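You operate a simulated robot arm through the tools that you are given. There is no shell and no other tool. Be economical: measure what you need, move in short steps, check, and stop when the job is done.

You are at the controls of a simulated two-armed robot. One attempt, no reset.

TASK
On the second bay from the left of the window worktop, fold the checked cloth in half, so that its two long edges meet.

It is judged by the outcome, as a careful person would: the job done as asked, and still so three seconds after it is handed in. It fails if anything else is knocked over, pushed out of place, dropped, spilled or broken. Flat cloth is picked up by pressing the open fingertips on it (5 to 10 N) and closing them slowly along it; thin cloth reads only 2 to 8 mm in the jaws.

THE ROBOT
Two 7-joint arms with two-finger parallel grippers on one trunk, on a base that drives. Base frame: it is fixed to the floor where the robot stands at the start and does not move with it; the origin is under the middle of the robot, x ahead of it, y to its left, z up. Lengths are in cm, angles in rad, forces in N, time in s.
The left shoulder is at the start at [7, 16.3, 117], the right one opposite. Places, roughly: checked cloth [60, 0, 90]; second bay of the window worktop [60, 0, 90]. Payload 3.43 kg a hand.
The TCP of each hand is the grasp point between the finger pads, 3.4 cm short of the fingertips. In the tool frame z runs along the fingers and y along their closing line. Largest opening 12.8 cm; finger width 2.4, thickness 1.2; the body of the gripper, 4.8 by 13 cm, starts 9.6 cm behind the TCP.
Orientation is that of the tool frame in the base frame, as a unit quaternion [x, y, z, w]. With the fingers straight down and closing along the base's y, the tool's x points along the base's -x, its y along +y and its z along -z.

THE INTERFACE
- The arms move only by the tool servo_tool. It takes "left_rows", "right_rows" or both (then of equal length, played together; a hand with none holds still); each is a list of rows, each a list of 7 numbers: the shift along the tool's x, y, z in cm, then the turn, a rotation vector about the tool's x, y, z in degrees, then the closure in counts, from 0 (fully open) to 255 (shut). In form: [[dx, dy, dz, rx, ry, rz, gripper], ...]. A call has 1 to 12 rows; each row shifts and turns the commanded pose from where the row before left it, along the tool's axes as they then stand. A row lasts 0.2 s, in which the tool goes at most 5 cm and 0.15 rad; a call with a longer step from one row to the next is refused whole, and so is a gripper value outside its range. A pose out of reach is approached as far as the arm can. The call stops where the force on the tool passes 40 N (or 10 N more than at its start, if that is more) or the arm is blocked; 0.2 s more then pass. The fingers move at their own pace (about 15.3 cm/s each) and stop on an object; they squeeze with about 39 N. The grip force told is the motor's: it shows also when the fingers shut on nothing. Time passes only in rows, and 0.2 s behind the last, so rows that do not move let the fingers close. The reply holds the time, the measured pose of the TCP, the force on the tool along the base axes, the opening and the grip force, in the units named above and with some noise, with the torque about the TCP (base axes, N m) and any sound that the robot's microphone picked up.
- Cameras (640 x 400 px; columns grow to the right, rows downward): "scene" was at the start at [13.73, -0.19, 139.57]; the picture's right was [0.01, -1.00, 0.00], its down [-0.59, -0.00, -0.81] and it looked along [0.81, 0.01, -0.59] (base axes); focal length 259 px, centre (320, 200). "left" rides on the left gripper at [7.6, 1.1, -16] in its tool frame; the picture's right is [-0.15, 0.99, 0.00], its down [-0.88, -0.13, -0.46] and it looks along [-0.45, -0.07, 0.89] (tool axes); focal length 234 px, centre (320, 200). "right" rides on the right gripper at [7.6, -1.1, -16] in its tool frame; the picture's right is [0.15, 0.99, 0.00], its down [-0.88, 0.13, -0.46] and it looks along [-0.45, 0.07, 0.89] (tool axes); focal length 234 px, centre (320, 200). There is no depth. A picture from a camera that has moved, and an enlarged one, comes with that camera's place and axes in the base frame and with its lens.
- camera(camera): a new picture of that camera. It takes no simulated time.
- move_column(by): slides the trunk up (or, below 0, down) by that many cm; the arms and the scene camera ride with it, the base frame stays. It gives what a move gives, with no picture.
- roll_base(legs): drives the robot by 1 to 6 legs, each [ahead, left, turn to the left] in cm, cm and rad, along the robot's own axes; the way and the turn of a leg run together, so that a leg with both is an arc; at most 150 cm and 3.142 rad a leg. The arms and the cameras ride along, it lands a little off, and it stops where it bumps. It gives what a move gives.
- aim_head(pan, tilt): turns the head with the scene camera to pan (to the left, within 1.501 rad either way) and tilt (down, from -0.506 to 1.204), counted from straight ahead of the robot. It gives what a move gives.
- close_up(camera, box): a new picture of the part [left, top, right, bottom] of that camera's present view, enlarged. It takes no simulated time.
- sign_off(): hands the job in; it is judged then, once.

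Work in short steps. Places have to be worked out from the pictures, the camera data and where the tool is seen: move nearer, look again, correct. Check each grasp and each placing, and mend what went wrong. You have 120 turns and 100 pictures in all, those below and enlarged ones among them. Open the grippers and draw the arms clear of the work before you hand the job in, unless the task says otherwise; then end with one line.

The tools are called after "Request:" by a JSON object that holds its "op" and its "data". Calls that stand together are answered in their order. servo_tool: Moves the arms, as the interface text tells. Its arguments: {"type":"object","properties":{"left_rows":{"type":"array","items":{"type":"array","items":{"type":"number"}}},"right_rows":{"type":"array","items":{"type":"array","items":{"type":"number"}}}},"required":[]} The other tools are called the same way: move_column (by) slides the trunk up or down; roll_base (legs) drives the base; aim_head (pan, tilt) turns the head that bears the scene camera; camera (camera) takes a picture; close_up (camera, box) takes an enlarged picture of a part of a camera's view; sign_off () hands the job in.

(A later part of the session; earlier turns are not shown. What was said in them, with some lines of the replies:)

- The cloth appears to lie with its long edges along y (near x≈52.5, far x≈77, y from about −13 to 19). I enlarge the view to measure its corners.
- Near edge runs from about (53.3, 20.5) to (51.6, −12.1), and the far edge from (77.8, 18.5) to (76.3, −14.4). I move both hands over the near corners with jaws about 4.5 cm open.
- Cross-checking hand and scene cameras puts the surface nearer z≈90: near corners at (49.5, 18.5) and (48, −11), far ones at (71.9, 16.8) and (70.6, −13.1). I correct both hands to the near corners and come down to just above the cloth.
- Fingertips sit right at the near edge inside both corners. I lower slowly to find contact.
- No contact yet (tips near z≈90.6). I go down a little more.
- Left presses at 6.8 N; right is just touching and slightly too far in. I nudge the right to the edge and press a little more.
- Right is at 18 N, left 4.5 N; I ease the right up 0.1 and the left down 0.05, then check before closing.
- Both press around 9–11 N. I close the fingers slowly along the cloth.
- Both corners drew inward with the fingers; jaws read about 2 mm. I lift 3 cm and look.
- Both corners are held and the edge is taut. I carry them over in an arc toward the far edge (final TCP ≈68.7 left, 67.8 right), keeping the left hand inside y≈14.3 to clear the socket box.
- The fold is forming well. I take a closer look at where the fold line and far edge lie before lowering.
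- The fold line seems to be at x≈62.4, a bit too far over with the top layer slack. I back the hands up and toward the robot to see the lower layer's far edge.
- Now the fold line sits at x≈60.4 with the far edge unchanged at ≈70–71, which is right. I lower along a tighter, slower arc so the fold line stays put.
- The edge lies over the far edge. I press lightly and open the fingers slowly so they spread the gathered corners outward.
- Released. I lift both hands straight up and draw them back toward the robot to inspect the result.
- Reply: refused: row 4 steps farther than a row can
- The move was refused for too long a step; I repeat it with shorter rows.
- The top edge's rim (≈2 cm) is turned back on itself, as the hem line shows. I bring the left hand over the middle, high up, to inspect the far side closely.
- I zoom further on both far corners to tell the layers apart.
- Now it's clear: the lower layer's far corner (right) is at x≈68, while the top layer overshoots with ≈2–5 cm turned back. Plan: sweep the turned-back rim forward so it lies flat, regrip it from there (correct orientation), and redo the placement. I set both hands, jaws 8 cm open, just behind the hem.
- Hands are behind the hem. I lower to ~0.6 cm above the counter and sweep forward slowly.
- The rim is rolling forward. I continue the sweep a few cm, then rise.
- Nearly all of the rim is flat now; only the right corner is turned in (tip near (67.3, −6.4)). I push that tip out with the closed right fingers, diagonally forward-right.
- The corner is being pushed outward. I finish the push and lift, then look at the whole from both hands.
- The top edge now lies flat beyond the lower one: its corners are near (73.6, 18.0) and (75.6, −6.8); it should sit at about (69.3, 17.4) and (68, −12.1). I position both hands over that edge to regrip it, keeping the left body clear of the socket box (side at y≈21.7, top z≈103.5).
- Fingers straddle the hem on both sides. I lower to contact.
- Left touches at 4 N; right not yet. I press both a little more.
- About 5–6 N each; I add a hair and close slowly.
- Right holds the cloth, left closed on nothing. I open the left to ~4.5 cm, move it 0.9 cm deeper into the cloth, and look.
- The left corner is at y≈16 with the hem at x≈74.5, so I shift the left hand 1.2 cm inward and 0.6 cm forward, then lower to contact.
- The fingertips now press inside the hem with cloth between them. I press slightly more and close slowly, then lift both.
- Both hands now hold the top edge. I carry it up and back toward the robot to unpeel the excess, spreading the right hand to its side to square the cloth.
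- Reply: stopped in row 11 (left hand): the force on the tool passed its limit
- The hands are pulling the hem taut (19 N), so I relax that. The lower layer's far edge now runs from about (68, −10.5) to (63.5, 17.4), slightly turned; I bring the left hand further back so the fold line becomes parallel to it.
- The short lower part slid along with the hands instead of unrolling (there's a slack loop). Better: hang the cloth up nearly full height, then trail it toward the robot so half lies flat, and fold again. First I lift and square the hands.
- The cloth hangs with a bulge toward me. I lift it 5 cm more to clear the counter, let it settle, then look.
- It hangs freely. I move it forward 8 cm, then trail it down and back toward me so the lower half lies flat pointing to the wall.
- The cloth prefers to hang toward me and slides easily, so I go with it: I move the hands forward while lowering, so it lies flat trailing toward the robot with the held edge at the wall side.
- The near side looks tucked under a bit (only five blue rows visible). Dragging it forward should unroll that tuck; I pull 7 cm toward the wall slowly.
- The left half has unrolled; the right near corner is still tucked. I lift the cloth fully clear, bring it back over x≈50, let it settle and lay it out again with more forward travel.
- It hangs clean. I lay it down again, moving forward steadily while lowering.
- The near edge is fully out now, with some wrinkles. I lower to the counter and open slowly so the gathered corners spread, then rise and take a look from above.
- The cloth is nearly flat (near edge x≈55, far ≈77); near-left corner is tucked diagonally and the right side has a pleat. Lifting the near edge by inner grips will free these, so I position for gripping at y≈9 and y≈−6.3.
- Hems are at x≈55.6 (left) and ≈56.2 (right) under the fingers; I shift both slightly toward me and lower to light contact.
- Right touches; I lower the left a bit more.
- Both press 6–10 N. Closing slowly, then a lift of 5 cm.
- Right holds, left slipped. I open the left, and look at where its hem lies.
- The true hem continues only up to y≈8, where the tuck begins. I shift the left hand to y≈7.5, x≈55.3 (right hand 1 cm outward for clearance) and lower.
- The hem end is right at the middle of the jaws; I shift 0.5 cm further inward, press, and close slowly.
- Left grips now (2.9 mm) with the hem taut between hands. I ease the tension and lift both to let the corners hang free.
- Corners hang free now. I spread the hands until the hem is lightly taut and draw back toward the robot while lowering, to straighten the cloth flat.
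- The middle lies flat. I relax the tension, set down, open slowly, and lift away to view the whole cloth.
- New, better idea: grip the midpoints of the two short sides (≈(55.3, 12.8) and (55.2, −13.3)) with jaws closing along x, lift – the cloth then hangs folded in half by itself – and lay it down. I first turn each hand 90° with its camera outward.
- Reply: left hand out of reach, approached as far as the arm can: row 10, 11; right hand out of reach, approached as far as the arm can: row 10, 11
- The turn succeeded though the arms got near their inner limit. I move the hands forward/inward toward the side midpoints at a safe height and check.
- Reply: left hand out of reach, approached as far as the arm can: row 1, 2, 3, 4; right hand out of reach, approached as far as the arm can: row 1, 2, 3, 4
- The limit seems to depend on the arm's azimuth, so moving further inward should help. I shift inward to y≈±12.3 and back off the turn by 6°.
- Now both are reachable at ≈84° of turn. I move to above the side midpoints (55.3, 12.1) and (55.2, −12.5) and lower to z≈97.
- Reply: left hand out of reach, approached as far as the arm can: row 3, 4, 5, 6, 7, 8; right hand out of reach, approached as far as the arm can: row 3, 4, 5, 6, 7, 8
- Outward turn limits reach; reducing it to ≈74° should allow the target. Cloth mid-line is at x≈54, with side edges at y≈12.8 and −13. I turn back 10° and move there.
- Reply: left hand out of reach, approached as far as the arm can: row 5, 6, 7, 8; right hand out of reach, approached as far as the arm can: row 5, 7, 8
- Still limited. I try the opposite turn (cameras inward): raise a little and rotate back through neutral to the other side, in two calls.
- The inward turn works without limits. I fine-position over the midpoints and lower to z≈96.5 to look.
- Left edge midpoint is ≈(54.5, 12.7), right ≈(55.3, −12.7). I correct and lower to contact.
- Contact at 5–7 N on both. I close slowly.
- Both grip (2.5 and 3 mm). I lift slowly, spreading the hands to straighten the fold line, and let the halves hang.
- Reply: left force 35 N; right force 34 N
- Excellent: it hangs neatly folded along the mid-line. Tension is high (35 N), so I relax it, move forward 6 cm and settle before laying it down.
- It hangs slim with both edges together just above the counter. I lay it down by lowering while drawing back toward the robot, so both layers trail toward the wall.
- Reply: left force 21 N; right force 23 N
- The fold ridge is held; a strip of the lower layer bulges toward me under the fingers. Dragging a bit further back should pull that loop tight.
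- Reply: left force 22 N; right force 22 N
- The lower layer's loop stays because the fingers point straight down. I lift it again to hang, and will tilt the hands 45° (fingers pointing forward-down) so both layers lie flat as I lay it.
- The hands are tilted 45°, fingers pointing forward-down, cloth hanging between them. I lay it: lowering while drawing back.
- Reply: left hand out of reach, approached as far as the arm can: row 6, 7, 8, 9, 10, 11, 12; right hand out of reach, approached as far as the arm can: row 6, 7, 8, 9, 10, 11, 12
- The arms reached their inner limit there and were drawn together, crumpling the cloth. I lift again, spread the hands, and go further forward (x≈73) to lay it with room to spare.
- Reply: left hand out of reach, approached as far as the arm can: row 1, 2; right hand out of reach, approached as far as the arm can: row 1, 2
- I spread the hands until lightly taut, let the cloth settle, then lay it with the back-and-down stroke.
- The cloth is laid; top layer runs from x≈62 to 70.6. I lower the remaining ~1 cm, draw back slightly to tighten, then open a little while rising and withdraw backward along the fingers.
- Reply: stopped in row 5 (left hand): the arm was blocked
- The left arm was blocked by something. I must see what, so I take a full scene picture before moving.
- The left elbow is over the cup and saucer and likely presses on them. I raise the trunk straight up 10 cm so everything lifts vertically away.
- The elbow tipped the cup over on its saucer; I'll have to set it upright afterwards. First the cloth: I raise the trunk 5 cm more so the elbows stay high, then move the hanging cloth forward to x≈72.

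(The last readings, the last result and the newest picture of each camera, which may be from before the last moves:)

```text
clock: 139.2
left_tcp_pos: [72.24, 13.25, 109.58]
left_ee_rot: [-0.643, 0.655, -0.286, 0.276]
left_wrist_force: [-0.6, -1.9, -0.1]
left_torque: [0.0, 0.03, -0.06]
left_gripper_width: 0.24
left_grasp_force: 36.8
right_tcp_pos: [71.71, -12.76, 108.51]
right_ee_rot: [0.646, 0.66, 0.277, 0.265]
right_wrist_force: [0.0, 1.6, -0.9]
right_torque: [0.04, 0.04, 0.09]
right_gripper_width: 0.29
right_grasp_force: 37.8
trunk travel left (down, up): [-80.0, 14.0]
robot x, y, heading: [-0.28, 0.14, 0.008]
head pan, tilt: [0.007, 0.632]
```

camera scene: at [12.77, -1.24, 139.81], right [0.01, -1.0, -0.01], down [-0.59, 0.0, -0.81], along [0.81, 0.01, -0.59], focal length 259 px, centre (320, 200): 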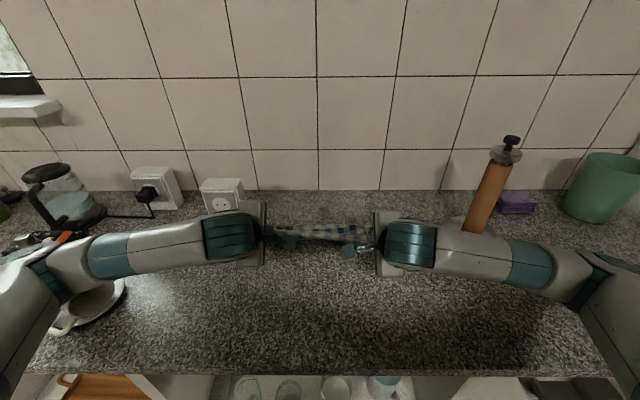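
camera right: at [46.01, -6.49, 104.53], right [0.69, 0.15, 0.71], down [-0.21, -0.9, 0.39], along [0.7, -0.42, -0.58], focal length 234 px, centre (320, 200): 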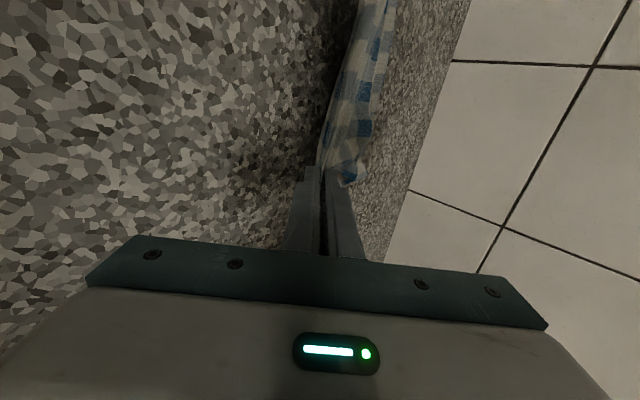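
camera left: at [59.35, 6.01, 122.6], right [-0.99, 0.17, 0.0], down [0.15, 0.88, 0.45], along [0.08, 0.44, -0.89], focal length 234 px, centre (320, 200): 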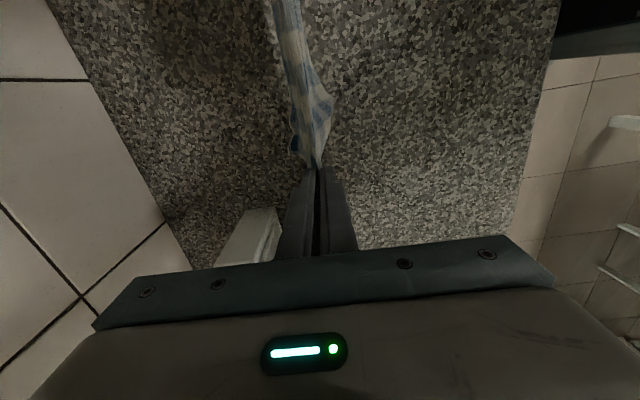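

Level and relaxed. I lay the cloth again with the back-and-down stroke.

Request:
{"op": "servo_tool", "data": {"left_rows": [[-0.1, 1.556, -0.283, 0, 0, 0, 255], [-0.1, 1.556, -0.283, 0, 0, 0, 255], [0, 1.556, -0.283, 0, 0, 0, 255], [0, 1.66, 0.177, 0, 0, 0, 255], [0, 1.66, 0.177, 0, 0, 0, 255], [0, 1.66, 0.177, 0, 0, 0, 255], [0, 1.66, 0.177, 0, 0, 0, 255], [0, 1.66, 0.177, 0, 0, 0, 255], [0, 1.66, 0.177, 0, 0, 0, 255], [0, 1.66, 0.177, 0, 0, 0, 255], [0, 1.66, 0.177, 0, 0, 0, 255], [0, 1.66, 0.177, 0, 0, 0, 255]], "right_rows": [[-0.1, -1.556, -0.283, 0, 0, 0, 255], [-0.1, -1.556, -0.283, 0, 0, 0, 255], [0, -1.556, -0.283, 0, 0, 0, 255], [0, -1.59, 0.106, 0, 0, 0, 255], [0, -1.59, 0.106, 0, 0, 0, 255], [0, -1.59, 0.106, 0, 0, 0, 255], [0, -1.59, 0.106, 0, 0, 0, 255], [0, -1.59, 0.106, 0, 0, 0, 255], [0, -1.59, 0.106, 0, 0, 0, 255], [0, -1.59, 0.106, 0, 0, 0, 255], [0, -1.59, 0.106, 0, 0, 0, 255], [0, -1.59, 0.106, 0, 0, 0, 255]]}}

```text
clock: 141.8
left_tcp_pos: [59.45, 13.45, 94.64]
left_ee_rot: [-0.642, 0.656, -0.288, 0.275]
left_wrist_force: [-0.6, -11.4, 0.5]
left_torque: [-0.18, -0.01, -0.22]
left_gripper_width: 0.25
left_grasp_force: 36.8
right_tcp_pos: [58.3, -13.06, 94.84]
right_ee_rot: [0.645, 0.661, 0.278, 0.265]
right_wrist_force: [1.0, 10.6, -0.3]
right_torque: [0.28, 0.0, 0.27]
right_gripper_width: 0.29
right_grasp_force: 37.2
trunk travel left (down, up): [-80.0, 14.0]
robot x, y, heading: [0.2, -0.36, 0.002]
head pan, tilt: [0.007, 0.632]
```

Laid without any blockage. I tighten with a further 2–3 cm backward pull while lowering the last bit, then open slightly while rising and slide the fingers off backward.

Request:
{"op": "servo_tool", "data": {"left_rows": [[0.05, 0.65, -0.44, 0, 0, 0, 255], [0.05, 0.65, -0.44, 0, 0, 0, 255], [0.05, 0.65, -0.44, 0, 0, 0, 255], [0.05, 0.65, -0.44, 0, 0, 0, 255], [0, 0, 0, 0, 0, 0, 255]], "right_rows": [[0.05, -0.5, -0.21, 0, 0, 0, 255], [0.05, -0.5, -0.21, 0, 0, 0, 255], [0.05, -0.5, -0.21, 0, 0, 0, 255], [0.05, -0.5, -0.21, 0, 0, 0, 255], [0, 0, 0, 0, 0, 0, 255]]}}

Request:
{"op": "servo_tool", "data": {"left_rows": [[0, -0.2, -0.2, 0, 0, 0, 240], [0, -0.22, -0.22, 0, 0, 0, 225], [0, -0.22, -0.22, 0, 0, 0, 210], [0, 0, 0, 0, 0, 0, 200], [0, 0, -0.8, 0, 0, 0, 200], [0, 0, -0.9, 0, 0, 0, 200], [0, 0, -0.9, 0, 0, 0, 200], [0, 0, -0.8, 0, 0, 0, 200], [0, 0, 0, 0, 0, 0, 200]], "right_rows": [[0, 0.2, -0.2, 0, 0, 0, 240], [0, 0.22, -0.22, 0, 0, 0, 225], [0, 0.22, -0.22, 0, 0, 0, 210], [0, 0, 0, 0, 0, 0, 200], [0, 0, -0.8, 0, 0, 0, 200], [0, 0, -0.9, 0, 0, 0, 200], [0, 0, -0.9, 0, 0, 0, 200], [0, 0, -0.8, 0, 0, 0, 200], [0, 0, 0, 0, 0, 0, 200]]}}

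```text
clock: 142.9
left_tcp_pos: [56.34, 13.53, 93.86]
left_ee_rot: [-0.643, 0.655, -0.287, 0.275]
left_wrist_force: [1.0, -6.0, -0.9]
left_torque: [-0.12, 0.01, -0.15]
left_gripper_width: 0.24
left_grasp_force: 36.9
right_tcp_pos: [56.25, -13.0, 94.09]
right_ee_rot: [0.646, 0.66, 0.278, 0.264]
right_wrist_force: [0.3, 6.3, 0.2]
right_torque: [0.17, 0.02, 0.13]
right_gripper_width: 0.3
right_grasp_force: 37.2
trunk travel left (down, up): [-80.0, 14.0]
robot x, y, heading: [-0.18, 0.13, -0.0]
head pan, tilt: [0.007, 0.632]
```

```text
clock: 144.9
left_tcp_pos: [53.74, 13.58, 97.27]
left_ee_rot: [-0.642, 0.655, -0.287, 0.276]
left_wrist_force: [-0.4, -0.2, 0.1]
left_torque: [0.0, 0.04, 0.0]
left_gripper_width: 2.8
left_grasp_force: 0.0
right_tcp_pos: [53.94, -12.98, 97.37]
right_ee_rot: [0.645, 0.661, 0.277, 0.265]
right_wrist_force: [-0.3, -0.3, -0.7]
right_torque: [0.0, 0.03, -0.01]
right_gripper_width: 2.74
right_grasp_force: 0.0
trunk travel left (down, up): [-80.0, 14.0]
robot x, y, heading: [-0.13, 0.26, -0.0]
head pan, tilt: [0.007, 0.632]
```

Released cleanly. I raise both hands straight up, remove the tilt and turn them back to neutral, away from the cloth.

Request:
{"op": "servo_tool", "data": {"left_rows": [[0, -1.77, -1.77, 0, 0, 0, 200], [0, -1.77, -1.77, 0, 0, 0, 200], [0, -1.77, -1.77, 0, 0, 0, 200], [0, -1.77, -1.77, 0, 0, 0, 200], [0, -1.77, -1.77, 0, 0, 0, 200], [0, -1.77, -1.77, 0, 0, 0, 200], [0, 0, 0, -7.5, 0, 0, 200], [0, 0, 0, -7.5, 0, 0, 200], [0, 0, 0, -7.5, 0, 0, 200], [0, 0, 0, -7.5, 0, 0, 200], [0, 0, 0, -7.5, 0, 0, 200], [0, 0, 0, -8.3, 0, 0, 200]], "right_rows": [[0, 1.77, -1.77, 0, 0, 0, 200], [0, 1.77, -1.77, 0, 0, 0, 200], [0, 1.77, -1.77, 0, 0, 0, 200], [0, 1.77, -1.77, 0, 0, 0, 200], [0, 1.77, -1.77, 0, 0, 0, 200], [0, 1.77, -1.77, 0, 0, 0, 200], [0, 0, 0, 7.5, 0, 0, 200], [0, 0, 0, 7.5, 0, 0, 200], [0, 0, 0, 7.5, 0, 0, 200], [0, 0, 0, 7.5, 0, 0, 200], [0, 0, 0, 7.5, 0, 0, 200], [0, 0, 0, 7.5, 0, 0, 200]]}}

Request:
{"op": "servo_tool", "data": {"left_rows": [[0, 0, 0, 0, 0, 8.1, 200], [0, 0, 0, 0, 0, 8.1, 200], [0, 0, 0, 0, 0, 8.1, 200], [0, 0, 0, 0, 0, 8.1, 200], [0, 0, 0, 0, 0, 8.1, 200], [0, 0, 0, 0, 0, 8.1, 200], [0, 0, 0, 0, 0, 8.1, 200], [0, 0, 0, 0, 0, 8.1, 200], [0, 0, 0, 0, 0, 8.1, 200], [0, 0, 0, 0, 0, 8.1, 200], [0, 0, 0, 0, 0, 8.1, 200], [0, 0, 0, 0, 0, 0, 200]], "right_rows": [[0, 0, 0, 0, 0, -8.1, 200], [0, 0, 0, 0, 0, -8.1, 200], [0, 0, 0, 0, 0, -8.1, 200], [0, 0, 0, 0, 0, -8.1, 200], [0, 0, 0, 0, 0, -8.1, 200], [0, 0, 0, 0, 0, -8.1, 200], [0, 0, 0, 0, 0, -8.1, 200], [0, 0, 0, 0, 0, -8.1, 200], [0, 0, 0, 0, 0, -8.1, 200], [0, 0, 0, 0, 0, -8.1, 200], [0, 0, 0, 0, 0, -8.1, 200], [0, 0, 0, 0, 0, 0, 200]]}}

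```text
clock: 147.6
left_tcp_pos: [53.41, 13.59, 112.13]
left_ee_rot: [-0.699, 0.715, -0.008, 0.003]
left_wrist_force: [0.3, 0.1, 0.0]
left_torque: [0.01, 0.02, 0.01]
left_gripper_width: 2.74
left_grasp_force: 0.0
right_tcp_pos: [53.99, -13.13, 112.42]
right_ee_rot: [0.698, 0.717, 0.002, -0.004]
right_wrist_force: [-0.8, -0.2, 0.5]
right_torque: [-0.03, 0.0, 0.05]
right_gripper_width: 2.76
right_grasp_force: 0.1
trunk travel left (down, up): [-80.0, 14.0]
robot x, y, heading: [-0.03, 0.05, 0.004]
head pan, tilt: [0.007, 0.632]
```

```text
clock: 150.2
left_tcp_pos: [53.42, 13.7, 112.13]
left_ee_rot: [0.005, 1.0, -0.003, 0.009]
left_wrist_force: [0.3, -0.4, 0.8]
left_torque: [0.02, 0.02, 0.0]
left_gripper_width: 2.77
left_grasp_force: 0.1
right_tcp_pos: [53.83, -13.17, 112.27]
right_ee_rot: [-0.006, 1.0, 0.004, 0.001]
right_wrist_force: [-0.6, 0.0, -0.2]
right_torque: [0.01, 0.01, -0.03]
right_gripper_width: 2.78
right_grasp_force: 0.0
trunk travel left (down, up): [-80.0, 14.0]
robot x, y, heading: [0.01, 0.07, 0.008]
head pan, tilt: [0.007, 0.632]
```

Hands are neutral. I move the left hand up/forward/left (like its starting pose) and the right back/out, to get a clear view of cloth and cup.

Request:
{"op": "servo_tool", "data": {"left_rows": [[-2.4, 1.95, -2.3, 0, 0, 0, 200], [-2.4, 1.95, -2.3, 0, 0, 0, 200], [-2.4, 1.95, -2.3, 0, 0, 0, 200], [-2.4, 1.95, -2.3, 0, 0, 0, 200], [-2.4, 1.95, -2.3, 0, 0, 0, 200], [-2.4, 1.95, -2.1, 0, 0, 0, 200]], "right_rows": [[1.5, -1.8, -1, 0, 0, 0, 200], [1.5, -1.8, -1, 0, 0, 0, 200], [1.5, -1.8, -1, 0, 0, 0, 200], [1.5, -1.8, -1, 0, 0, 0, 200], [1.5, -1.8, -1, 0, 0, 0, 200], [1.5, -1.8, -1, 0, 0, 0, 200]]}}

Request:
{"op": "close_up", "data": {"camera": "scene", "box": [10, 180, 410, 400]}}

```text
clock: 151.6
left_tcp_pos: [67.63, 25.22, 126.05]
left_ee_rot: [0.003, 1.0, -0.003, 0.008]
left_wrist_force: [-0.7, -0.4, -0.4]
left_torque: [0.01, 0.01, -0.03]
left_gripper_width: 2.76
left_grasp_force: 0.1
right_tcp_pos: [44.84, -24.31, 118.36]
right_ee_rot: [-0.006, 1.0, 0.005, 0.002]
right_wrist_force: [-0.9, 0.9, -0.3]
right_torque: [0.0, 0.0, 0.01]
right_gripper_width: 2.75
right_grasp_force: 0.1
trunk travel left (down, up): [-80.0, 14.0]
robot x, y, heading: [-0.16, 0.38, 0.005]
head pan, tilt: [0.007, 0.632]
```

```text
1.60 times, centred on (210, 290) of scene
camera zoom: at [13.58, -0.21, 154.57], right [0.01, -1.0, 0.0], down [-0.59, -0.01, -0.81], along [0.81, 0.01, -0.59], focal length 414 px, centre (496, 56)
```

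zoom: 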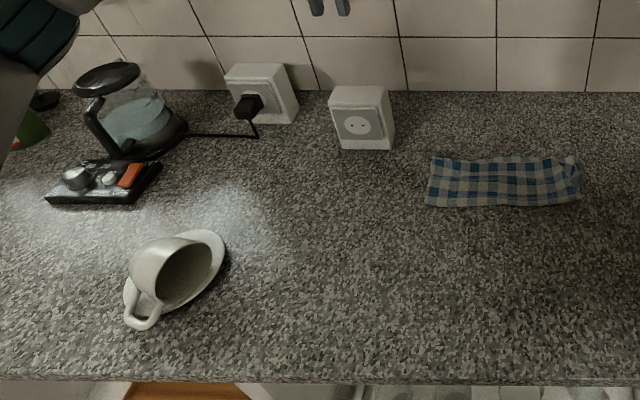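

The cloth looks properly folded: 11 cm wide (half of 22.4), edges together, square. Now the tipped cup, lying on its saucer with the mouth toward the cloth (axis along y, around (43.6, 48)). I'll try to set it upright: bring the left hand above it, high.

Request:
{"op": "servo_tool", "data": {"left_rows": [[3.37, 1.83, 1.14, 0, 0, 0, 100], [3.37, 1.83, 1.14, 0, 0, 0, 50], [3.37, 1.83, 1.14, 0, 0, 0, 0], [3.37, 1.83, 1.14, 0, 0, 0, 0], [3.37, 1.83, 1.14, 0, 0, 0, 0], [3.37, 1.83, 1.14, 0, 0, 0, 0], [3.37, 1.83, 1.14, 0, 0, 0, 0]]}}

Request:
{"op": "servo_tool", "data": {"left_rows": [[0, 0, 0, 0, 0, -8.1, 0], [0, 0, 0, 0, 0, -8.1, 0], [0, 0, 0, 0, 0, -8.1, 0], [0, 0, 0, 0, 0, -8.1, 0], [0, 0, 0, 0, 0, -8.1, 0], [0, 0, 0, 0, 0, -8.1, 0], [0, 0, 0, 0, 0, -8.1, 0], [0, 0, 0, 0, 0, -8.1, 0], [0, 0, 0, 0, 0, -8.1, 0], [0, 0, 0, 0, 0, -8.1, 0], [0, 0, 0, 0, 0, -8.1, 0], [0, 0, 0, 0, 0, 0, 0]]}}

```text
clock: 153.2
left_tcp_pos: [44.02, 38.4, 117.54]
left_ee_rot: [0.004, 1.0, -0.005, 0.009]
left_wrist_force: [-0.2, 0.2, -0.5]
left_torque: [-0.04, -0.06, -0.01]
left_gripper_width: 12.8
left_grasp_force: 0.1
right_tcp_pos: [44.64, -24.01, 118.33]
right_ee_rot: [-0.005, 1.0, 0.004, 0.001]
right_wrist_force: [-0.4, 0.3, 1.5]
right_torque: [-0.02, -0.06, -0.01]
right_gripper_width: 2.79
right_grasp_force: 0.1
trunk travel left (down, up): [-80.0, 14.0]
robot x, y, heading: [-0.06, -0.25, 0.002]
head pan, tilt: [0.007, 0.632]
```

```text
clock: 155.8
left_tcp_pos: [44.33, 38.22, 117.53]
left_ee_rot: [-0.7, 0.714, -0.009, 0.004]
left_wrist_force: [-0.8, 0.0, -0.2]
left_torque: [-0.01, 0.01, -0.01]
left_gripper_width: 12.79
left_grasp_force: 0.1
right_tcp_pos: [44.78, -24.15, 118.34]
right_ee_rot: [-0.005, 1.0, 0.005, 0.001]
right_wrist_force: [-0.9, -0.6, 0.1]
right_torque: [0.01, -0.01, -0.01]
right_gripper_width: 2.78
right_grasp_force: 0.0
trunk travel left (down, up): [-80.0, 14.0]
robot x, y, heading: [-0.17, 0.27, 0.001]
head pan, tilt: [0.007, 0.632]
```

The turn is reachable there. Now I tilt 40° so the fingers point down and toward the cup's base (+y).

Request:
{"op": "servo_tool", "data": {"left_rows": [[0.5, 0, 0, 0, -8, 0, 0], [0.5, 0, 0, 0, -8, 0, 0], [0.5, 0, 0, 0, -8, 0, 0], [0.5, 0, 0, 0, -8, 0, 0], [0.5, 0, 0, 0, -8, 0, 0], [0, 0, 0, 0, 0, 0, 0]]}}

```text
clock: 157.2
left_tcp_pos: [44.09, 36.03, 116.8]
left_ee_rot: [-0.66, 0.67, 0.23, 0.248]
left_wrist_force: [0.1, 0.2, 0.5]
left_torque: [-0.03, -0.01, -0.01]
left_gripper_width: 12.8
left_grasp_force: 0.1
right_tcp_pos: [44.89, -23.99, 118.23]
right_ee_rot: [-0.005, 1.0, 0.005, 0.001]
right_wrist_force: [-0.1, 0.1, 0.3]
right_torque: [0.01, -0.02, -0.01]
right_gripper_width: 2.74
right_grasp_force: 0.0
trunk travel left (down, up): [-80.0, 14.0]
robot x, y, heading: [-0.31, 0.2, -0.0]
head pan, tilt: [0.007, 0.632]
```

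Tilt is right. I go closer to a pre-grasp point about 12 cm from the cup and use the last picture there.

Request:
{"op": "servo_tool", "data": {"left_rows": [[2.03, 0.2, 2.98, 0, 0, 0, 0], [2.03, 0.2, 2.98, 0, 0, 0, 0], [2.03, 0.2, 2.98, 0, 0, 0, 0], [0, 0, 0, 0, 0, 0, 0]]}}

Request:
{"op": "camera", "data": {"camera": "left"}}

```text
clock: 158.2
left_tcp_pos: [43.83, 36.78, 106.05]
left_ee_rot: [-0.66, 0.67, 0.232, 0.248]
left_wrist_force: [-0.1, 0.3, 0.0]
left_torque: [0.01, -0.01, -0.03]
left_gripper_width: 12.81
left_grasp_force: 0.0
right_tcp_pos: [44.95, -24.07, 118.27]
right_ee_rot: [-0.005, 1.0, 0.005, 0.001]
right_wrist_force: [-0.3, 0.4, 0.6]
right_torque: [0.01, 0.01, 0.02]
right_gripper_width: 2.76
right_grasp_force: 0.0
trunk travel left (down, up): [-80.0, 14.0]
robot x, y, heading: [0.11, -0.16, 0.001]
head pan, tilt: [0.007, 0.632]
```

```text
0 pictures are left
camera left: at [42.17, 20.98, 113.45], right [-0.99, 0.13, 0.08], down [0.12, 0.39, 0.91], along [0.09, 0.91, -0.4], focal length 234 px, centre (320, 200)
```

left: 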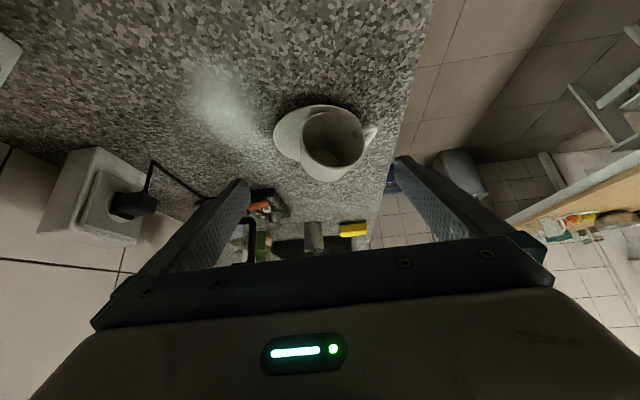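

Very clear last picture: mouth centre at about (42.3, 45, 94.8), radius ≈3.8, handle on the −x side. I slide in along the finger direction so the tips straddle the rim, keeping clear of the saucer.

Request:
{"op": "servo_tool", "data": {"left_rows": [[0, 0.4, 2.4, 0, 0, 0, 0], [0, 0.4, 2.4, 0, 0, 0, 0], [0, 0.4, 2.3, 0, 0, 0, 0], [0, 0.4, 1.6, 0, 0, 0, 0], [0, 0.2, 1.4, 0, 0, 0, 0], [0, 0, 1.5, 0, 0, 0, 0], [0, 0, 0, 0, 0, 0, 0]]}}

```text
clock: 159.8
left_tcp_pos: [42.34, 44.53, 97.03]
left_ee_rot: [-0.66, 0.671, 0.231, 0.248]
left_wrist_force: [0.4, 0.0, -0.2]
left_torque: [-0.01, -0.01, -0.01]
left_gripper_width: 12.8
left_grasp_force: 0.0
right_tcp_pos: [44.84, -24.1, 118.27]
right_ee_rot: [-0.005, 1.0, 0.004, 0.0]
right_wrist_force: [-0.3, -0.2, 0.2]
right_torque: [-0.01, 0.03, -0.01]
right_gripper_width: 2.77
right_grasp_force: 0.0
trunk travel left (down, up): [-80.0, 14.0]
robot x, y, heading: [-0.11, 0.09, -0.001]
head pan, tilt: [0.007, 0.632]
```

No contact on the way in. I close slowly on the cup and read the width.

Request:
{"op": "servo_tool", "data": {"left_rows": [[0, 0, 0, 0, 0, 0, 20], [0, 0, 0, 0, 0, 0, 35], [0, 0, 0, 0, 0, 0, 50], [0, 0, 0, 0, 0, 0, 65], [0, 0, 0, 0, 0, 0, 80], [0, 0, 0, 0, 0, 0, 95], [0, 0, 0, 0, 0, 0, 110], [0, 0, 0, 0, 0, 0, 125], [0, 0, 0, 0, 0, 0, 140]]}}

```text
clock: 161.8
left_tcp_pos: [42.43, 44.32, 97.02]
left_ee_rot: [-0.66, 0.67, 0.231, 0.248]
left_wrist_force: [-0.2, -1.0, 3.1]
left_torque: [0.14, -0.12, -0.05]
left_gripper_width: 7.8
left_grasp_force: 39.1
right_tcp_pos: [44.81, -24.11, 118.27]
right_ee_rot: [-0.005, 1.0, 0.005, 0.001]
right_wrist_force: [-1.0, 0.0, -0.2]
right_torque: [0.0, -0.02, 0.0]
right_gripper_width: 2.77
right_grasp_force: 0.0
trunk travel left (down, up): [-80.0, 14.0]
robot x, y, heading: [-0.06, -0.02, -0.001]
head pan, tilt: [0.007, 0.632]
```

Gripped across the rim at 7.8 cm. I lift straight up 9 cm.

Request:
{"op": "servo_tool", "data": {"left_rows": [[-0.6, 0, -0.8, 0, 0, 0, 140], [-1.1, 0, -1.35, 0, 0, 0, 140], [-1.3, 0, -1.55, 0, 0, 0, 140], [-1.3, 0, -1.55, 0, 0, 0, 140], [-1.3, 0, -1.55, 0, 0, 0, 140], [0, 0, 0, 0, 0, 0, 140], [0, 0, 0, 0, 0, 0, 140]]}}

```text
clock: 163.3
left_tcp_pos: [42.16, 44.44, 105.74]
left_ee_rot: [-0.66, 0.671, 0.23, 0.248]
left_wrist_force: [1.2, -0.5, -2.6]
left_torque: [-0.06, 0.05, -0.01]
left_gripper_width: 7.73
left_grasp_force: 39.2
right_tcp_pos: [44.93, -24.11, 118.27]
right_ee_rot: [-0.005, 1.0, 0.004, 0.001]
right_wrist_force: [-1.3, 0.6, -1.4]
right_torque: [-0.05, -0.02, -0.01]
right_gripper_width: 2.76
right_grasp_force: 0.0
trunk travel left (down, up): [-80.0, 14.0]
robot x, y, heading: [0.03, -0.18, 0.003]
head pan, tilt: [0.007, 0.632]
```

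The cup is held (≈2.6 N). The torque hints whether it has swung to hang upright, so I take another couple of static readings.

Request:
{"op": "servo_tool", "data": {"left_rows": [[0, 0, 0, 0, 0, 0, 140], [0, 0, 0, 0, 0, 0, 140], [0, 0, 0, 0, 0, 0, 140]]}}

Request:
{"op": "servo_tool", "data": {"left_rows": [[0, 0, 0, 0, 0, 0, 140]]}}

Request:
{"op": "servo_tool", "data": {"left_rows": [[0, 0, 0, 0, 0, 0, 140]]}}

Request:
{"op": "servo_tool", "data": {"left_rows": [[0, 0, 0, 0, 0, 0, 140]]}}

```text
clock: 164.2
left_tcp_pos: [42.18, 44.27, 105.89]
left_ee_rot: [-0.66, 0.671, 0.231, 0.247]
left_wrist_force: [0.4, 0.1, -1.9]
left_torque: [-0.06, 0.0, 0.0]
left_gripper_width: 7.73
left_grasp_force: 39.0
right_tcp_pos: [44.88, -24.05, 118.34]
right_ee_rot: [-0.005, 1.0, 0.005, 0.0]
right_wrist_force: [-0.5, 0.5, 1.3]
right_torque: [-0.01, 0.03, 0.01]
right_gripper_width: 2.75
right_grasp_force: 0.0
trunk travel left (down, up): [-80.0, 14.0]
robot x, y, heading: [0.03, -0.28, 0.001]
head pan, tilt: [0.007, 0.632]
```

```text
clock: 164.6
left_tcp_pos: [42.12, 44.42, 105.71]
left_ee_rot: [-0.66, 0.671, 0.23, 0.248]
left_wrist_force: [-0.1, 0.7, -2.7]
left_torque: [-0.08, 0.0, 0.03]
left_gripper_width: 7.73
left_grasp_force: 39.4
right_tcp_pos: [44.87, -24.19, 118.28]
right_ee_rot: [-0.004, 1.0, 0.004, 0.001]
right_wrist_force: [0.3, 0.0, -0.6]
right_torque: [0.01, 0.0, 0.01]
right_gripper_width: 2.75
right_grasp_force: 0.1
trunk travel left (down, up): [-80.0, 14.0]
robot x, y, heading: [-0.5, 0.18, 0.002]
head pan, tilt: [0.007, 0.632]
```

```text
clock: 164.9
left_tcp_pos: [42.19, 44.28, 105.75]
left_ee_rot: [-0.66, 0.671, 0.23, 0.248]
left_wrist_force: [0.8, 0.4, -1.7]
left_torque: [-0.08, 0.01, 0.01]
left_gripper_width: 7.72
left_grasp_force: 38.5
right_tcp_pos: [44.81, -24.17, 118.33]
right_ee_rot: [-0.005, 1.0, 0.004, 0.001]
right_wrist_force: [0.0, -0.6, -0.1]
right_torque: [0.0, 0.02, -0.01]
right_gripper_width: 2.76
right_grasp_force: 0.1
trunk travel left (down, up): [-80.0, 14.0]
robot x, y, heading: [0.07, 0.1, -0.0]
head pan, tilt: [0.007, 0.632]
```

```text
clock: 165.3
left_tcp_pos: [42.12, 44.37, 105.87]
left_ee_rot: [-0.66, 0.671, 0.23, 0.248]
left_wrist_force: [0.0, -0.1, -2.2]
left_torque: [-0.13, -0.03, -0.01]
left_gripper_width: 7.73
left_grasp_force: 38.8
right_tcp_pos: [44.85, -23.98, 118.33]
right_ee_rot: [-0.005, 1.0, 0.004, 0.0]
right_wrist_force: [1.2, 0.6, 0.7]
right_torque: [-0.01, 0.01, -0.01]
right_gripper_width: 2.75
right_grasp_force: 0.0
trunk travel left (down, up): [-80.0, 14.0]
robot x, y, heading: [-0.14, -0.05, 0.003]
head pan, tilt: [0.007, 0.632]
```

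The torque (CG ≈3.7 cm toward +y) says the cup is still horizontal in the grip. I now rotate the hand 90° about the closing line so the mouth turns upward.

Request:
{"op": "servo_tool", "data": {"left_rows": [[0, 0, 0, 0, 8.2, 0, 140], [0, 0, 0, 0, 8.2, 0, 140], [0, 0, 0, 0, 8.2, 0, 140], [0, 0, 0, 0, 8.2, 0, 140], [0, 0, 0, 0, 8.2, 0, 140], [0, 0, 0, 0, 8.2, 0, 140], [0, 0, 0, 0, 8.2, 0, 140], [0, 0, 0, 0, 8.2, 0, 140], [0, 0, 0, 0, 8.2, 0, 140], [0, 0, 0, 0, 8.2, 0, 140], [0, 0, 0, 0, 8.0, 0, 140], [0, 0, 0, 0, 0, 0, 140]]}}

Request:
{"op": "servo_tool", "data": {"left_rows": [[0, 0, 0, 0, 0, 0, 140]]}}

```text
clock: 167.9
left_tcp_pos: [42.22, 44.27, 105.87]
left_ee_rot: [-0.63, 0.649, -0.304, -0.3]
left_wrist_force: [0.3, -0.2, -2.3]
left_torque: [0.02, 0.03, 0.01]
left_gripper_width: 7.63
left_grasp_force: 38.9
right_tcp_pos: [44.9, -24.17, 118.35]
right_ee_rot: [-0.005, 1.0, 0.005, 0.0]
right_wrist_force: [0.3, 0.4, 0.9]
right_torque: [0.03, -0.03, 0.02]
right_gripper_width: 2.79
right_grasp_force: 0.1
trunk travel left (down, up): [-80.0, 14.0]
robot x, y, heading: [0.3, 0.29, 0.006]
head pan, tilt: [0.007, 0.632]
```

```text
clock: 168.3
left_tcp_pos: [42.08, 44.45, 105.75]
left_ee_rot: [-0.63, 0.649, -0.304, -0.299]
left_wrist_force: [-0.7, -1.0, -2.4]
left_torque: [0.04, 0.0, 0.01]
left_gripper_width: 7.63
left_grasp_force: 38.9
right_tcp_pos: [44.77, -24.12, 118.33]
right_ee_rot: [-0.005, 1.0, 0.005, 0.002]
right_wrist_force: [0.0, -0.2, -0.2]
right_torque: [-0.01, 0.0, 0.02]
right_gripper_width: 2.77
right_grasp_force: 0.1
trunk travel left (down, up): [-80.0, 14.0]
robot x, y, heading: [0.14, -0.23, 0.004]
head pan, tilt: [0.007, 0.632]
```

Rotated; the torque now fits an almost upright cup. The saucer centre is at (44.4, 48.7), so I carry the cup over it and lower most of the way.

Request:
{"op": "servo_tool", "data": {"left_rows": [[-1.14, -0.73, -1.39, 0, 0, 0, 140], [-1.14, -0.73, -1.39, 0, 0, 0, 140], [-1.14, -0.73, -1.39, 0, 0, 0, 140], [0, 0, 0, 0, 0, 0, 140], [-0.9, 0, 0.74, 0, 0, 0, 140], [-0.9, 0, 0.74, 0, 0, 0, 140], [-0.9, 0, 0.74, 0, 0, 0, 140], [-0.39, 0, 0.32, 0, 0, 0, 140], [0, 0, 0, 0, 0, 0, 140]]}}

```text
clock: 170.3
left_tcp_pos: [44.57, 49.58, 101.9]
left_ee_rot: [-0.63, 0.649, -0.303, -0.299]
left_wrist_force: [0.6, -0.6, -2.2]
left_torque: [0.06, 0.0, 0.04]
left_gripper_width: 7.62
left_grasp_force: 38.3
right_tcp_pos: [44.84, -24.21, 118.33]
right_ee_rot: [-0.006, 1.0, 0.004, 0.0]
right_wrist_force: [0.9, -0.8, 0.6]
right_torque: [-0.01, 0.01, 0.0]
right_gripper_width: 2.76
right_grasp_force: 0.0
trunk travel left (down, up): [-80.0, 14.0]
robot x, y, heading: [-0.22, -0.24, 0.003]
head pan, tilt: [0.007, 0.632]
```

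Still free. I lower slowly in small steps, watching for contact.

Request:
{"op": "servo_tool", "data": {"left_rows": [[-0.23, 0, 0.19, 0, 0, 0, 140], [-0.23, 0, 0.19, 0, 0, 0, 140], [-0.23, 0, 0.19, 0, 0, 0, 140], [-0.15, 0, 0.13, 0, 0, 0, 140], [0, 0, 0, 0, 0, 0, 140]]}}

Request:
{"op": "servo_tool", "data": {"left_rows": [[-0.15, 0, 0.13, 0, 0, 0, 140], [-0.15, 0, 0.13, 0, 0, 0, 140], [0, 0, 0, 0, 0, 0, 140]]}}

```text
clock: 171.6
left_tcp_pos: [44.56, 49.64, 100.91]
left_ee_rot: [-0.63, 0.65, -0.303, -0.299]
left_wrist_force: [0.6, -0.1, -2.0]
left_torque: [0.04, 0.0, 0.01]
left_gripper_width: 7.61
left_grasp_force: 39.0
right_tcp_pos: [44.88, -24.11, 118.24]
right_ee_rot: [-0.005, 1.0, 0.004, 0.0]
right_wrist_force: [0.5, 0.3, -0.1]
right_torque: [0.02, 0.03, 0.02]
right_gripper_width: 2.73
right_grasp_force: 0.0
trunk travel left (down, up): [-80.0, 14.0]
robot x, y, heading: [-0.21, -0.13, 0.003]
head pan, tilt: [0.007, 0.632]
```

```text
clock: 172.3
left_tcp_pos: [44.55, 49.61, 100.36]
left_ee_rot: [-0.63, 0.649, -0.304, -0.299]
left_wrist_force: [0.3, 0.0, -0.7]
left_torque: [0.04, 0.03, 0.0]
left_gripper_width: 7.62
left_grasp_force: 39.3
right_tcp_pos: [44.95, -24.09, 118.31]
right_ee_rot: [-0.006, 1.0, 0.004, 0.002]
right_wrist_force: [0.6, 0.4, 0.4]
right_torque: [0.01, 0.0, 0.03]
right_gripper_width: 2.74
right_grasp_force: 0.0
trunk travel left (down, up): [-80.0, 14.0]
robot x, y, heading: [0.19, -0.15, 0.001]
head pan, tilt: [0.007, 0.632]
```

Force dropped to −0.7 N, so the cup is beginning to touch. A little further in small steps.

Request:
{"op": "servo_tool", "data": {"left_rows": [[-0.12, 0, 0.1, 0, 0, 0, 140], [0, 0, 0, 0, 0, 0, 140], [0, 0, 0, 0, 0, 0, 140]]}}

Request:
{"op": "servo_tool", "data": {"left_rows": [[-0.12, 0, 0.1, 0, 0, 0, 140], [0, 0, 0, 0, 0, 0, 140], [0, 0, 0, 0, 0, 0, 140]]}}

```text
clock: 173.2
left_tcp_pos: [44.51, 49.71, 100.2]
left_ee_rot: [-0.63, 0.65, -0.302, -0.299]
left_wrist_force: [0.2, -0.1, -1.7]
left_torque: [0.05, 0.0, -0.01]
left_gripper_width: 7.6
left_grasp_force: 39.0
right_tcp_pos: [44.88, -24.11, 118.25]
right_ee_rot: [-0.005, 1.0, 0.005, 0.001]
right_wrist_force: [0.2, 0.0, -0.2]
right_torque: [0.02, -0.01, 0.02]
right_gripper_width: 2.76
right_grasp_force: 0.0
trunk travel left (down, up): [-80.0, 14.0]
robot x, y, heading: [-0.24, 0.42, -0.002]
head pan, tilt: [0.007, 0.632]
```

```text
clock: 173.9
left_tcp_pos: [44.57, 49.62, 100.11]
left_ee_rot: [-0.63, 0.65, -0.303, -0.299]
left_wrist_force: [1.0, -1.5, -2.4]
left_torque: [0.07, 0.03, -0.03]
left_gripper_width: 7.57
left_grasp_force: 39.0
right_tcp_pos: [44.86, -24.1, 118.32]
right_ee_rot: [-0.005, 1.0, 0.004, 0.001]
right_wrist_force: [-0.3, -0.6, -0.4]
right_torque: [0.02, 0.0, -0.01]
right_gripper_width: 2.76
right_grasp_force: 0.0
trunk travel left (down, up): [-80.0, 14.0]
robot x, y, heading: [-0.01, 0.22, 0.005]
head pan, tilt: [0.007, 0.632]
```

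That was only noise; still free. Torque now indicates CG right below the mouth (upright). I keep lowering.

Request:
{"op": "servo_tool", "data": {"left_rows": [[-0.15, 0, 0.13, 0, 0, 0, 140], [-0.15, 0, 0.13, 0, 0, 0, 140], [0, 0, 0, 0, 0, 0, 140]]}}

Request:
{"op": "servo_tool", "data": {"left_rows": [[-0.15, 0, 0.13, 0, 0, 0, 140], [-0.15, 0, 0.13, 0, 0, 0, 140], [0, 0, 0, 0, 0, 0, 140]]}}

```text
clock: 174.8
left_tcp_pos: [44.59, 49.6, 99.74]
left_ee_rot: [-0.63, 0.65, -0.303, -0.299]
left_wrist_force: [0.5, 0.1, 2.0]
left_torque: [0.03, -0.01, 0.0]
left_gripper_width: 7.61
left_grasp_force: 39.0
right_tcp_pos: [44.83, -24.09, 118.28]
right_ee_rot: [-0.005, 1.0, 0.004, 0.001]
right_wrist_force: [0.8, 0.1, 0.2]
right_torque: [0.02, -0.02, -0.03]
right_gripper_width: 2.74
right_grasp_force: 0.0
trunk travel left (down, up): [-80.0, 14.0]
robot x, y, heading: [0.19, -0.08, 0.003]
head pan, tilt: [0.007, 0.632]
```

```text
clock: 175.6
left_tcp_pos: [44.57, 49.51, 99.64]
left_ee_rot: [-0.629, 0.65, -0.305, -0.297]
left_wrist_force: [3.4, 6.0, 28.1]
left_torque: [0.02, -0.01, 0.04]
left_gripper_width: 7.61
left_grasp_force: 39.0
right_tcp_pos: [44.72, -24.37, 118.38]
right_ee_rot: [-0.005, 1.0, 0.006, 0.002]
right_wrist_force: [-0.4, 0.4, 0.7]
right_torque: [-0.02, -0.03, -0.03]
right_gripper_width: 2.73
right_grasp_force: 0.0
trunk travel left (down, up): [-80.0, 14.0]
robot x, y, heading: [-0.2, -0.21, 0.002]
head pan, tilt: [0.007, 0.632]
```

Firm contact with the saucer (28 N). I ease up slightly, then release slowly.

Request:
{"op": "servo_tool", "data": {"left_rows": [[0.12, 0, -0.1, 0, 0, 0, 140], [0.06, 0, -0.05, 0, 0, 0, 140], [0, 0, 0, 0, 0, 0, 140]]}}

```text
clock: 176.3
left_tcp_pos: [44.43, 49.55, 99.75]
left_ee_rot: [-0.63, 0.65, -0.304, -0.299]
left_wrist_force: [5.7, 2.8, 23.2]
left_torque: [-0.1, -0.17, 0.1]
left_gripper_width: 7.59
left_grasp_force: 38.7
right_tcp_pos: [44.8, -24.33, 118.45]
right_ee_rot: [-0.005, 1.0, 0.004, 0.002]
right_wrist_force: [-0.2, 0.0, -0.2]
right_torque: [0.01, 0.01, 0.0]
right_gripper_width: 2.75
right_grasp_force: 0.1
trunk travel left (down, up): [-80.0, 14.0]
robot x, y, heading: [0.0, 0.2, 0.004]
head pan, tilt: [0.007, 0.632]
```

Still 23 N; I ease up a bit more.

Request:
{"op": "servo_tool", "data": {"left_rows": [[0.12, 0, -0.1, 0, 0, 0, 140], [0.06, 0, -0.05, 0, 0, 0, 140], [0, 0, 0, 0, 0, 0, 140]]}}

```text
clock: 177.2
left_tcp_pos: [44.41, 49.6, 99.72]
left_ee_rot: [-0.63, 0.65, -0.302, -0.3]
left_wrist_force: [0.1, -2.0, 4.1]
left_torque: [-0.21, 0.03, 0.0]
left_gripper_width: 7.59
left_grasp_force: 38.7
right_tcp_pos: [44.86, -24.17, 118.17]
right_ee_rot: [-0.005, 1.0, 0.004, 0.0]
right_wrist_force: [0.0, 0.4, -0.3]
right_torque: [-0.01, -0.01, 0.02]
right_gripper_width: 2.75
right_grasp_force: 0.1
trunk travel left (down, up): [-80.0, 14.0]
robot x, y, heading: [-0.18, 0.08, 0.001]
head pan, tilt: [0.007, 0.632]
```

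Contact is light now (4 N). I open slowly and let it settle.

Request:
{"op": "servo_tool", "data": {"left_rows": [[0, 0, 0, 0, 0, 0, 102], [0, 0, 0, 0, 0, 0, 98], [0, 0, 0, 0, 0, 0, 94], [0, 0, 0, 0, 0, 0, 88], [0, 0, 0, 0, 0, 0, 80], [0, 0, 0, 0, 0, 0, 70], [0, 0, 0, 0, 0, 0, 60], [0, 0, 0, 0, 0, 0, 50], [0, 0, 0, 0, 0, 0, 50], [0, 0, 0, 0, 0, 0, 50]]}}

```text
clock: 179.3
left_tcp_pos: [44.57, 49.59, 99.78]
left_ee_rot: [-0.63, 0.649, -0.304, -0.299]
left_wrist_force: [0.2, 0.4, -0.3]
left_torque: [-0.02, -0.03, -0.01]
left_gripper_width: 10.31
left_grasp_force: 0.1
right_tcp_pos: [44.76, -24.06, 118.22]
right_ee_rot: [-0.005, 1.0, 0.005, 0.001]
right_wrist_force: [-0.1, -0.2, 0.2]
right_torque: [0.01, 0.01, 0.03]
right_gripper_width: 2.76
right_grasp_force: 0.2
trunk travel left (down, up): [-80.0, 14.0]
robot x, y, heading: [-0.22, 0.08, -0.001]
head pan, tilt: [0.007, 0.632]
```

Released with no disturbance. I withdraw along the fingers and then rise well clear.

Request:
{"op": "servo_tool", "data": {"left_rows": [[0, 0, -1.5, 0, 0, 0, 50], [0, 0, -2, 0, 0, 0, 50], [0, 0, -2, 0, 0, 0, 50], [0, 0, -2.5, 0, 0, 0, 50], [1.9, 0, -1.6, 0, 0, 0, 50], [1.9, 0, -1.6, 0, 0, 0, 50], [1.9, 0, -1.6, 0, 0, 0, 50], [1.9, 0, -1.6, 0, 0, 0, 50], [0, 0, 0, 0, 0, 0, 50]]}}

```text
clock: 181.3
left_tcp_pos: [44.4, 55.93, 114.81]
left_ee_rot: [-0.63, 0.649, -0.304, -0.299]
left_wrist_force: [-0.1, -0.5, 0.0]
left_torque: [0.02, 0.02, 0.0]
left_gripper_width: 10.28
left_grasp_force: 0.1
right_tcp_pos: [44.78, -24.17, 118.3]
right_ee_rot: [-0.006, 1.0, 0.004, 0.0]
right_wrist_force: [-0.3, -0.2, 0.9]
right_torque: [-0.01, 0.02, -0.01]
right_gripper_width: 2.76
right_grasp_force: 0.1
trunk travel left (down, up): [-80.0, 14.0]
robot x, y, heading: [0.11, -0.03, -0.002]
head pan, tilt: [0.007, 0.632]
```

Both hands are open and clear, the cloth lies folded, and no pictures are left for further checks, so I hand the job in.

Request:
{"op": "sign_off", "data": {}}

```text
The job is handed in.
```

The checked cloth is folded in half. In the last picture it measures about 11 cm across, half of its 22.4 cm, and its long edges look together, though I couldn't check the lower layer's edge. While laying it, my left elbow tipped the cup over on its saucer. I set the cup upright again, but I had no pictures left to confirm that it's standing, or that the cup and saucer are exactly where they were.
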